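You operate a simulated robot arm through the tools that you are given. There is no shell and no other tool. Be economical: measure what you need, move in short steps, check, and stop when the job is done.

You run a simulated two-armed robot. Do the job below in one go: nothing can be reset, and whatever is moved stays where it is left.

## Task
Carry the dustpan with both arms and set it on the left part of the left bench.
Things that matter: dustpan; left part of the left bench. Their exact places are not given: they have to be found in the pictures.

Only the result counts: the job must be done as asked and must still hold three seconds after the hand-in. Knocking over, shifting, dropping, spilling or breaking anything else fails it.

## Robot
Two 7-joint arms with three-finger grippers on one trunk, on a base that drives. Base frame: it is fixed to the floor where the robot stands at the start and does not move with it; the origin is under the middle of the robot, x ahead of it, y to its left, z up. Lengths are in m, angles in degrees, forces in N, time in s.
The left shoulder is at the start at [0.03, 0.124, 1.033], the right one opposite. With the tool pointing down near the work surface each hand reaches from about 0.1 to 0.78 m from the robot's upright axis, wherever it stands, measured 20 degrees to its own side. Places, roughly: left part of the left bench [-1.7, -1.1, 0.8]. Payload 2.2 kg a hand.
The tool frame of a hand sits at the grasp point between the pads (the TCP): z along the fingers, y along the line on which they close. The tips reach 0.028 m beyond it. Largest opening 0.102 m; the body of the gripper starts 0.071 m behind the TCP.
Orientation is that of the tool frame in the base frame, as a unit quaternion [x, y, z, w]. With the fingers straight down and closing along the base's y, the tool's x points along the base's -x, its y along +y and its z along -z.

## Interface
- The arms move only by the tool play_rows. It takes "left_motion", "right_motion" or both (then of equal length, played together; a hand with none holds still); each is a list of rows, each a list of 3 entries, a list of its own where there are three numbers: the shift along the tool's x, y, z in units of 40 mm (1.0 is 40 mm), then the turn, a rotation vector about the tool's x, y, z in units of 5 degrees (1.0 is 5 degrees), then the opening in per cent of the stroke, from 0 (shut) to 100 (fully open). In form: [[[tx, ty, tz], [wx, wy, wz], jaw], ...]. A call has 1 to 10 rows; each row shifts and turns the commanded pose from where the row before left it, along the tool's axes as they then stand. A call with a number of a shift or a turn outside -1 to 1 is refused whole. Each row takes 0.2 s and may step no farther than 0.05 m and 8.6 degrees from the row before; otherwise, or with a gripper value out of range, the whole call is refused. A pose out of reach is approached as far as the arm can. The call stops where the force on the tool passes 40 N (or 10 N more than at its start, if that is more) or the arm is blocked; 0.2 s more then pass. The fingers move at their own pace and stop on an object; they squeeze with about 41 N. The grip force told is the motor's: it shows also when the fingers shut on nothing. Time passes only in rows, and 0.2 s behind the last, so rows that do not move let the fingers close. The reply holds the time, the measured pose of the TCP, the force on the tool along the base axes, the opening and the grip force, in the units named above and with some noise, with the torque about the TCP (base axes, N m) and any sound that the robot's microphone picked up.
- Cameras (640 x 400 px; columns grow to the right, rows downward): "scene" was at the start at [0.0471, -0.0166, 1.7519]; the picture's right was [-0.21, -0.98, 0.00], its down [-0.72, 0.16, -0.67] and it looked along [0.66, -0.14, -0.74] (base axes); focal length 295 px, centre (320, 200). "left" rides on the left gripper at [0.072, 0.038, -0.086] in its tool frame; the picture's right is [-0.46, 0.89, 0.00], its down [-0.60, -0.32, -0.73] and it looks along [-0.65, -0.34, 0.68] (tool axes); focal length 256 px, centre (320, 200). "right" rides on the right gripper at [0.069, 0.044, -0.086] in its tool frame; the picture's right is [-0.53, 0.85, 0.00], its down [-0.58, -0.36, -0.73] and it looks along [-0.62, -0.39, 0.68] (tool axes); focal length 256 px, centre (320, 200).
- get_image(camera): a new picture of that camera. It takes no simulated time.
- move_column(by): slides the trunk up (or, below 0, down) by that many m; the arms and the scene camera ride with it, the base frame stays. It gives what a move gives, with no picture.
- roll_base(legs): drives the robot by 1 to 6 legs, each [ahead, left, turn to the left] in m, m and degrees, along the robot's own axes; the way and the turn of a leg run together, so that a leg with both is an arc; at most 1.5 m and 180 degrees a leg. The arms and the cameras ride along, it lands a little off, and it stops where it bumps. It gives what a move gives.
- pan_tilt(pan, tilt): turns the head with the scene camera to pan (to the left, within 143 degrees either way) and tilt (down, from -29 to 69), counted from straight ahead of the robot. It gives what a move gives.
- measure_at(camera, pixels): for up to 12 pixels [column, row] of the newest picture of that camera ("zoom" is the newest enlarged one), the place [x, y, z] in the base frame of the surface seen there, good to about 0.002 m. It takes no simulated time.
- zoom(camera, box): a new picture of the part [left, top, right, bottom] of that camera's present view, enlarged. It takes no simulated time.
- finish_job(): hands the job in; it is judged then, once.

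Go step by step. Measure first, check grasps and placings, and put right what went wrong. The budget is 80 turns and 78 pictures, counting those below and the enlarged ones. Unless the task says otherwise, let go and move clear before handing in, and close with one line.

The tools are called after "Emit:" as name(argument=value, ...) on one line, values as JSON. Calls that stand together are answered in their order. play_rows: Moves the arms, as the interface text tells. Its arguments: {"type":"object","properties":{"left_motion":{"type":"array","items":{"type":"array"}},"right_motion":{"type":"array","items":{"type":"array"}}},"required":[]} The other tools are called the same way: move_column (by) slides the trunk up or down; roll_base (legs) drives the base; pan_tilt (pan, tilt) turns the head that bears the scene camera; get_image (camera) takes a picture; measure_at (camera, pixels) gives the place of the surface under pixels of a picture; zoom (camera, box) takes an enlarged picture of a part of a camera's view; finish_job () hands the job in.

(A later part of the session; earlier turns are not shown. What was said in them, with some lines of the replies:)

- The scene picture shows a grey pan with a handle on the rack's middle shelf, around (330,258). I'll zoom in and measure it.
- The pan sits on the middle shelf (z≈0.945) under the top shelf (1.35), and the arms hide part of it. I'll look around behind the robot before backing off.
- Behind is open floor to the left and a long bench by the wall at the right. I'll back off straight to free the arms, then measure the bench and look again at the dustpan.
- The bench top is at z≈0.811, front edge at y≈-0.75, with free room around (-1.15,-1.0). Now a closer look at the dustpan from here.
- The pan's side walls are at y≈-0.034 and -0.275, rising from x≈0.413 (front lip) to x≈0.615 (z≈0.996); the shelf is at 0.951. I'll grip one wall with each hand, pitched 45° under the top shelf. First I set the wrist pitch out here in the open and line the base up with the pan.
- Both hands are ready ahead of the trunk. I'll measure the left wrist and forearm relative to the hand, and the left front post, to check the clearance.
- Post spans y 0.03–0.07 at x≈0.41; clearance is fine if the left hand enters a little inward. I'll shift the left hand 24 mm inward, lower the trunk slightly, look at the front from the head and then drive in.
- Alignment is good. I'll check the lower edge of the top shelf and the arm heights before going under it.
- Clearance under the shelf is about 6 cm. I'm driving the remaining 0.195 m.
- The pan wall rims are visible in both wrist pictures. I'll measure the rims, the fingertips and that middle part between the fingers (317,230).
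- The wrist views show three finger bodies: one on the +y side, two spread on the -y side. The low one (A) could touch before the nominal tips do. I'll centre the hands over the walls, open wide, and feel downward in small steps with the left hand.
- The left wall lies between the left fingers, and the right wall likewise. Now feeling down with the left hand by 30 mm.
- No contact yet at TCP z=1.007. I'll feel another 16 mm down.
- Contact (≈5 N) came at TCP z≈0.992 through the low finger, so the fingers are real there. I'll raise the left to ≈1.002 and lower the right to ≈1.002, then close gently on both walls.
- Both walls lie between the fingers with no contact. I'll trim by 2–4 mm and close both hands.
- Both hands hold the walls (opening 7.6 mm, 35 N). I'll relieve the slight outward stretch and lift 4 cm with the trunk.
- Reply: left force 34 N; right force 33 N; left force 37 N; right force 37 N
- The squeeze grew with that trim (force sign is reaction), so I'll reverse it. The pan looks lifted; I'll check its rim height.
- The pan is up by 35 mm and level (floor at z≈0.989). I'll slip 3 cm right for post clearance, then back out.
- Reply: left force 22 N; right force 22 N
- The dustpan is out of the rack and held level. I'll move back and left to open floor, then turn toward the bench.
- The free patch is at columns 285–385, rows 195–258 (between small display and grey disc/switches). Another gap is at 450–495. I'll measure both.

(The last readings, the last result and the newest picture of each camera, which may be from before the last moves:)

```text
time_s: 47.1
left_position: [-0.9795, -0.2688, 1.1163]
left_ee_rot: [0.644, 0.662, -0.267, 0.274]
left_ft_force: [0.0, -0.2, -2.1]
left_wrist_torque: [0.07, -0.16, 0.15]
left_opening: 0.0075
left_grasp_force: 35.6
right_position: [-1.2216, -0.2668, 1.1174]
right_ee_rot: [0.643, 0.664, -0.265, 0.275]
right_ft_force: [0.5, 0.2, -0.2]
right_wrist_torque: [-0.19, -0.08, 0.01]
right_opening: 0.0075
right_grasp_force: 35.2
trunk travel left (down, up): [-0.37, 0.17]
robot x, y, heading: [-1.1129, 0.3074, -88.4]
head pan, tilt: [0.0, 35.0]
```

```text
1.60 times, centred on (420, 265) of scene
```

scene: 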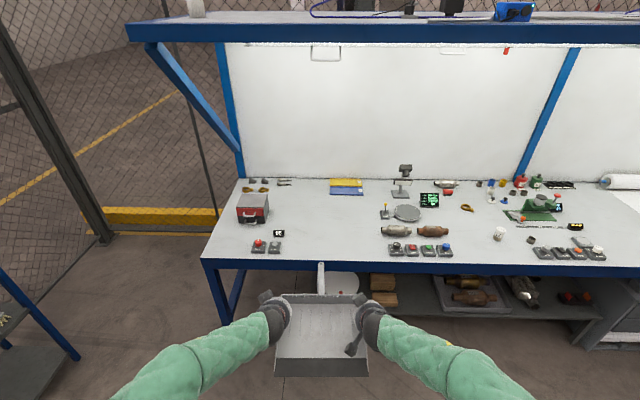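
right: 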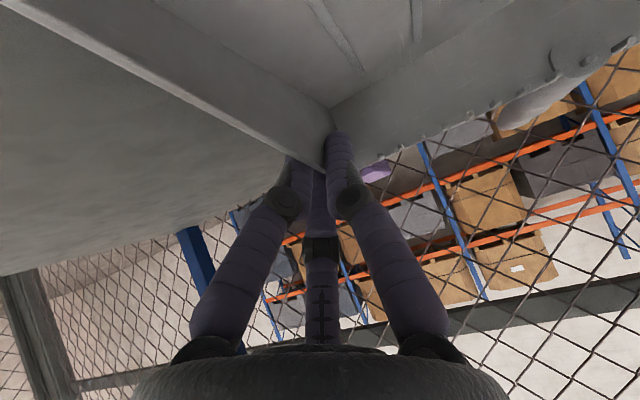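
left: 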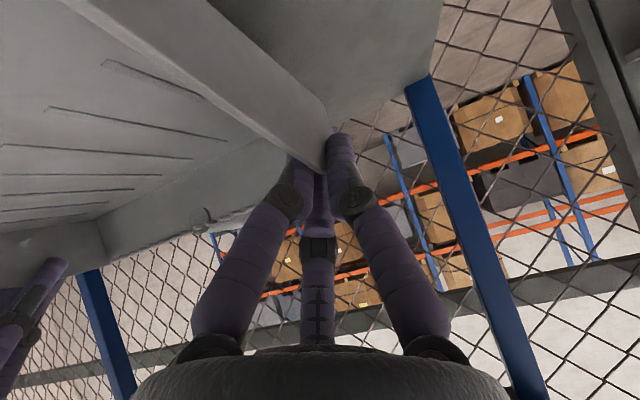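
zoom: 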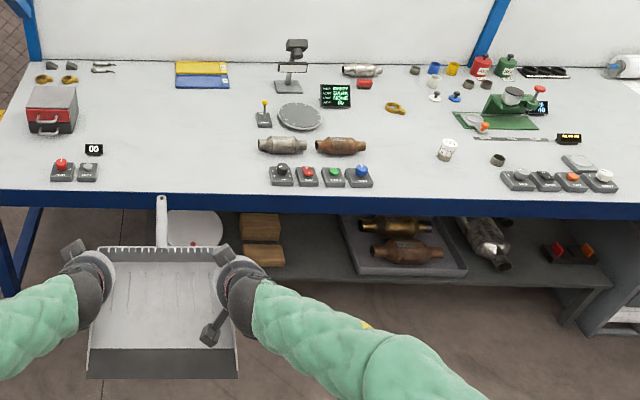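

The gap between (-0.90) and (-1.42) in x is wide enough; I'll put the pan at centre x≈-1.19. I'll check the overhead shelf edge and square up.

Emit:
measure_at(camera="scene", pixels=[[380, 25], [380, 38], [200, 32], [420, 265], [420, 290], [460, 305]])

Emit:
roll_base(legs=[[0, 0, -1.5], [0, -0.07, 0], [0.42, 0, 0]])

Emit:
pan_tilt(pan=0, tilt=48)

Emit:
get_image(camera="scene")

```text
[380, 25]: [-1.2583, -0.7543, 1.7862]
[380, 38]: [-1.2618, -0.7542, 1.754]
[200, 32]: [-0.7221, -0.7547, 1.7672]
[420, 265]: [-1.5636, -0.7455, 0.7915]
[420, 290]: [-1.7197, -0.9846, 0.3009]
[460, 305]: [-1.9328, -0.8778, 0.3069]
```

```text
time_s: 50.7
left_position: [-1.0647, -0.6884, 1.1168]
left_ee_rot: [0.653, 0.654, -0.27, 0.27]
left_ft_force: [-0.1, -1.4, -3.1]
left_wrist_torque: [-0.1, -0.22, 0.12]
left_opening: 0.0075
left_grasp_force: 35.3
right_position: [-1.3053, -0.6795, 1.1154]
right_ee_rot: [0.652, 0.655, -0.269, 0.271]
right_ft_force: [1.1, -0.4, -0.9]
right_wrist_torque: [-0.01, -0.08, -0.01]
right_opening: 0.0074
right_grasp_force: 35.3
trunk travel left (down, up): [-0.37, 0.17]
robot x, y, heading: [-1.1815, -0.1091, -89.7]
head pan, tilt: [0.0, 35.0]
```

```text
time_s: 51.4
left_position: [-1.063, -0.6876, 1.1173]
left_ee_rot: [0.653, 0.654, -0.271, 0.27]
left_ft_force: [0.2, -0.2, -3.1]
left_wrist_torque: [-0.17, -0.18, 0.11]
left_opening: 0.0076
left_grasp_force: 35.2
right_position: [-1.3053, -0.6787, 1.1171]
right_ee_rot: [0.652, 0.654, -0.269, 0.272]
right_ft_force: [0.3, 1.6, -0.4]
right_wrist_torque: [0.07, -0.1, 0.03]
right_opening: 0.0079
right_grasp_force: 36.3
trunk travel left (down, up): [-0.37, 0.17]
robot x, y, heading: [-1.1846, -0.1086, -89.8]
head pan, tilt: [0.0, 48.0]
```

```text
45 pictures are left
```

scene: 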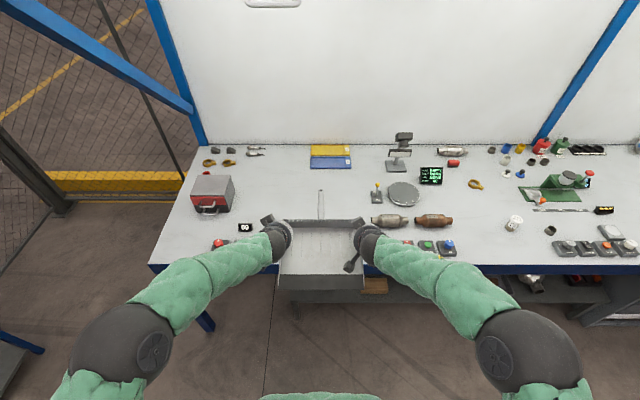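

Pan is lined up at x≈-1.185 with clear sides. Drive 0.27 m ahead, then lower most of the way.

Emit:
roll_base(legs=[[0.27, 0, 0]])

Emit:
move_column(by=-0.2)

Emit:
get_image(camera="scene")

Emit:
get_image(camera="right")

```text
time_s: 53.4
left_position: [-1.0615, -0.9586, 1.1173]
left_ee_rot: [0.653, 0.654, -0.27, 0.27]
left_ft_force: [-0.5, -0.8, -2.1]
left_wrist_torque: [0.09, -0.16, 0.11]
left_opening: 0.0076
left_grasp_force: 35.6
right_position: [-1.3033, -0.95, 1.116]
right_ee_rot: [0.652, 0.654, -0.269, 0.271]
right_ft_force: [0.3, 0.5, -0.2]
right_wrist_torque: [-0.16, -0.09, -0.01]
right_opening: 0.0076
right_grasp_force: 35.7
trunk travel left (down, up): [-0.37, 0.17]
robot x, y, heading: [-1.1768, -0.3752, -89.5]
head pan, tilt: [0.0, 48.0]
```

```text
time_s: 55.5
left_position: [-1.0623, -0.958, 0.9169]
left_ee_rot: [0.653, 0.653, -0.271, 0.269]
left_ft_force: [-1.2, -0.3, -3.5]
left_wrist_torque: [0.05, -0.16, 0.1]
left_opening: 0.0076
left_grasp_force: 35.9
right_position: [-1.3048, -0.9502, 0.9171]
right_ee_rot: [0.651, 0.656, -0.269, 0.273]
right_ft_force: [0.2, 0.8, 0.2]
right_wrist_torque: [-0.15, -0.09, -0.01]
right_opening: 0.0078
right_grasp_force: 35.5
trunk travel left (down, up): [-0.17, 0.37]
robot x, y, heading: [-1.1826, -0.3808, -89.7]
head pan, tilt: [0.0, 48.0]
```

```text
44 pictures are left
```

scene: 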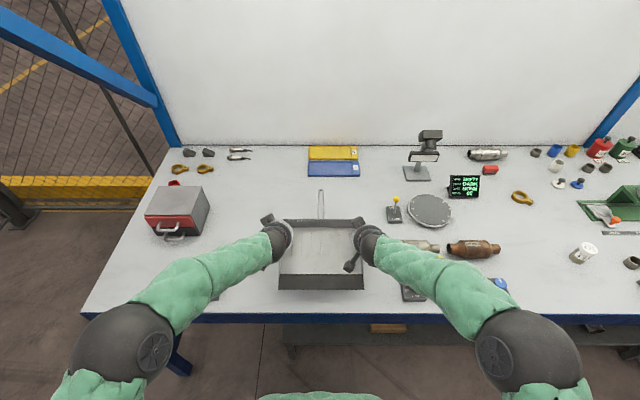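

```text
43 pictures are left
```

right: 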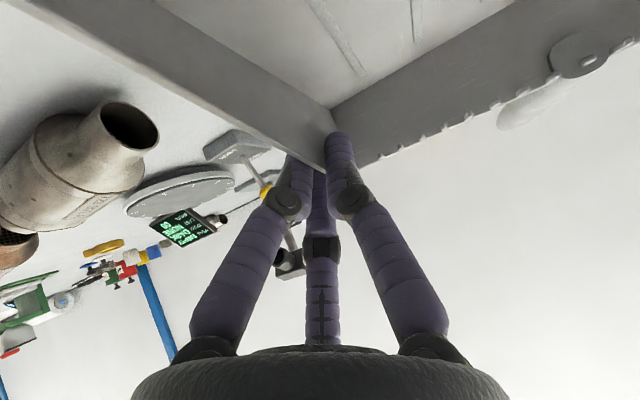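

Pan hovers over the free patch. Measure floor and lip before the last descent.

Emit:
measure_at(camera="scene", pixels=[[320, 270], [320, 240], [320, 287], [283, 290], [362, 290], [320, 195], [320, 308], [398, 208], [408, 244], [402, 290]])

Emit:
move_column(by=-0.045)

```text
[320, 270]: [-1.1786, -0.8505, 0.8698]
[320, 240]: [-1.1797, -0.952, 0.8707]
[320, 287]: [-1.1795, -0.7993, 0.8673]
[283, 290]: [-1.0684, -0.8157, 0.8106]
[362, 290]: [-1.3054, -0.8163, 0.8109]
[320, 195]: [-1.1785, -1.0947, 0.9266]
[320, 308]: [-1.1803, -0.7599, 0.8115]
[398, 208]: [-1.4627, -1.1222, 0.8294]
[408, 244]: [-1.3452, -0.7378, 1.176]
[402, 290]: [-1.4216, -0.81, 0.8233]
```

```text
time_s: 56.4
left_position: [-1.0616, -0.9589, 0.8722]
left_ee_rot: [0.653, 0.654, -0.27, 0.27]
left_ft_force: [0.0, -0.8, -2.4]
left_wrist_torque: [0.04, -0.18, 0.12]
left_opening: 0.0077
left_grasp_force: 35.4
right_position: [-1.3048, -0.9496, 0.8717]
right_ee_rot: [0.651, 0.655, -0.269, 0.273]
right_ft_force: [-0.6, 0.7, 1.0]
right_wrist_torque: [-0.14, -0.15, 0.0]
right_opening: 0.0075
right_grasp_force: 35.5
trunk travel left (down, up): [-0.125, 0.415]
robot x, y, heading: [-1.1782, -0.3789, -89.9]
head pan, tilt: [0.0, 48.0]
```

About 10 mm left (lip at y≈-0.797, inside the edge at -0.75). Lower in small steps watching force.

Emit:
move_column(by=-0.008)

Emit:
move_column(by=-0.003)

```text
time_s: 57.0
left_position: [-1.0616, -0.9584, 0.8646]
left_ee_rot: [0.653, 0.654, -0.27, 0.27]
left_ft_force: [-0.5, -0.1, -2.3]
left_wrist_torque: [-0.02, -0.18, 0.13]
left_opening: 0.0075
left_grasp_force: 35.1
right_position: [-1.3052, -0.9501, 0.8639]
right_ee_rot: [0.652, 0.655, -0.269, 0.272]
right_ft_force: [0.7, -0.2, 0.5]
right_wrist_torque: [-0.04, -0.08, 0.02]
right_opening: 0.0071
right_grasp_force: 35.6
trunk travel left (down, up): [-0.117, 0.423]
robot x, y, heading: [-1.1756, -0.3787, -89.4]
head pan, tilt: [0.0, 48.0]
```

```text
time_s: 57.5
left_position: [-1.0617, -0.9573, 0.8618]
left_ee_rot: [0.653, 0.653, -0.272, 0.27]
left_ft_force: [-0.5, -0.7, 0.7]
left_wrist_torque: [0.86, -0.13, 0.12]
left_opening: 0.0073
left_grasp_force: 35.3
right_position: [-1.3058, -0.951, 0.8613]
right_ee_rot: [0.651, 0.655, -0.27, 0.273]
right_ft_force: [1.9, 1.9, 7.9]
right_wrist_torque: [0.88, -0.15, 0.02]
right_opening: 0.0077
right_grasp_force: 35.8
trunk travel left (down, up): [-0.114, 0.426]
robot x, y, heading: [-1.181, -0.3772, -89.6]
head pan, tilt: [0.0, 48.0]
```

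Contact is made (forces rose by ~3 and 8 N). Now open both hands partway.

Emit:
play_rows(left_motion=[[[0, 0, 0], [0, 0, 0], 12], [[0, 0, 0], [0, 0, 0], 25], [[0, 0, 0], [0, 0, 0], 45], [[0, 0, 0], [0, 0, 0], 60], [[0, 0, 0], [0, 0, 0], 60]], right_motion=[[[0, 0, 0], [0, 0, 0], 12], [[0, 0, 0], [0, 0, 0], 25], [[0, 0, 0], [0, 0, 0], 45], [[0, 0, 0], [0, 0, 0], 60], [[0, 0, 0], [0, 0, 0], 60]])

Emit:
get_image(camera="scene")

Emit:
get_image(camera="right")

Emit:
get_image(camera="left")

```text
time_s: 58.7
left_position: [-1.0625, -0.9588, 0.8619]
left_ee_rot: [0.653, 0.653, -0.271, 0.27]
left_ft_force: [-0.2, -0.3, 0.2]
left_wrist_torque: [-0.02, 0.01, 0.0]
left_opening: 0.0611
left_grasp_force: 0.1
right_position: [-1.3043, -0.9496, 0.8601]
right_ee_rot: [0.652, 0.655, -0.27, 0.271]
right_ft_force: [-0.3, 0.6, -0.1]
right_wrist_torque: [-0.01, -0.01, -0.02]
right_opening: 0.0613
right_grasp_force: 0.1
trunk travel left (down, up): [-0.114, 0.426]
robot x, y, heading: [-1.1836, -0.3817, -89.9]
head pan, tilt: [0.0, 48.0]
```

```text
42 pictures are left
```

scene: 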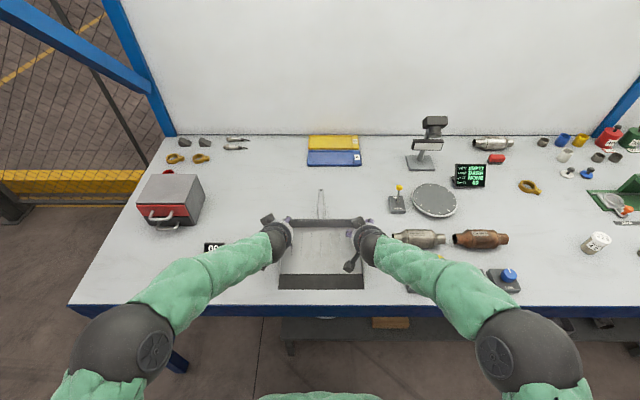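

```text
41 pictures are left
```

right: 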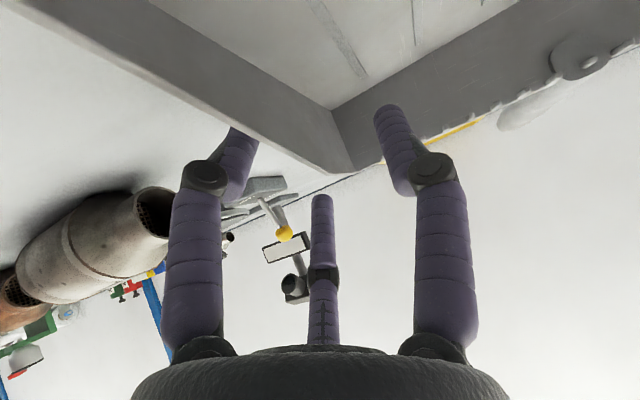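

```text
40 pictures are left
```

left: 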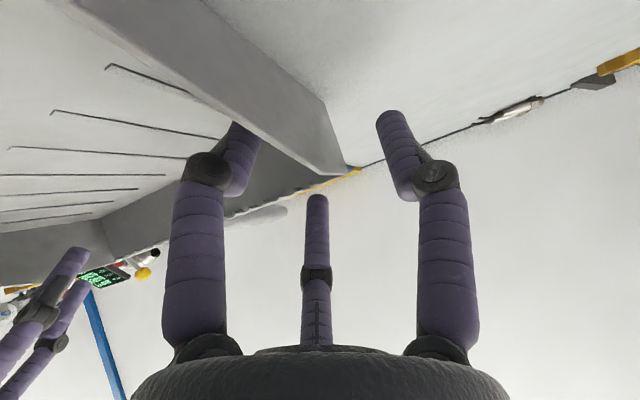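

Fingers are free on both sides and forces are zero. I'll raise the trunk straight up, then back away and check.

Emit:
move_column(by=0.06)

Emit:
move_column(by=0.14)

Emit:
roll_base(legs=[[-0.45, 0, 0]])

Emit:
get_image(camera="scene")

```text
time_s: 59.7
left_position: [-1.0613, -0.9592, 0.9212]
left_ee_rot: [0.654, 0.654, -0.27, 0.269]
left_ft_force: [-0.1, -0.3, -0.6]
left_wrist_torque: [0.0, 0.01, -0.06]
left_opening: 0.0608
left_grasp_force: 0.0
right_position: [-1.3034, -0.9495, 0.9206]
right_ee_rot: [0.653, 0.654, -0.27, 0.271]
right_ft_force: [0.2, 1.2, -0.1]
right_wrist_torque: [-0.01, -0.02, 0.01]
right_opening: 0.0614
right_grasp_force: 0.1
trunk travel left (down, up): [-0.174, 0.366]
robot x, y, heading: [-1.1789, -0.3794, -89.9]
head pan, tilt: [0.0, 48.0]
```

```text
time_s: 61.4
left_position: [-1.0629, -0.9579, 1.0606]
left_ee_rot: [0.653, 0.655, -0.268, 0.27]
left_ft_force: [0.2, -0.5, -0.1]
left_wrist_torque: [-0.03, 0.0, 0.0]
left_opening: 0.0614
left_grasp_force: 0.1
right_position: [-1.3047, -0.951, 1.0593]
right_ee_rot: [0.652, 0.655, -0.269, 0.271]
right_ft_force: [0.4, -0.5, 0.8]
right_wrist_torque: [-0.01, 0.0, -0.02]
right_opening: 0.0613
right_grasp_force: 0.2
trunk travel left (down, up): [-0.314, 0.226]
robot x, y, heading: [-1.1781, -0.3782, -89.8]
head pan, tilt: [0.0, 48.0]
```

```text
time_s: 64.0
left_position: [-1.0639, -0.5116, 1.0618]
left_ee_rot: [0.652, 0.654, -0.27, 0.271]
left_ft_force: [0.1, -0.3, -0.3]
left_wrist_torque: [-0.01, 0.0, 0.01]
left_opening: 0.0612
left_grasp_force: 0.1
right_position: [-1.3044, -0.504, 1.0619]
right_ee_rot: [0.652, 0.655, -0.269, 0.272]
right_ft_force: [0.6, 1.1, 0.2]
right_wrist_torque: [0.0, 0.02, -0.01]
right_opening: 0.0617
right_grasp_force: 0.0
trunk travel left (down, up): [-0.314, 0.226]
robot x, y, heading: [-1.1819, 0.0692, -89.4]
head pan, tilt: [0.0, 48.0]
```

```text
39 pictures are left
```

scene: 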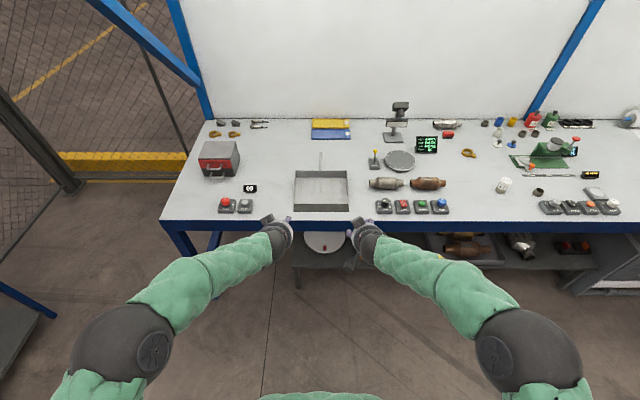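

The dustpan rests flat in the free patch (295–348, 170–212), fully on the bench. The objects around it are unmoved and both hands are clear, so I'm handing in.

Emit:
finish_job()

```text
The job is handed in.
```

I carried the dustpan out of the rack with both arms and set it flat on the left part of the left bench. Both hands are clear of it, and nothing else was disturbed. It sits at about x -1.18 in a free patch. The given spot, x -1.7, has other objects on it, so I took this patch as still being within the left part.
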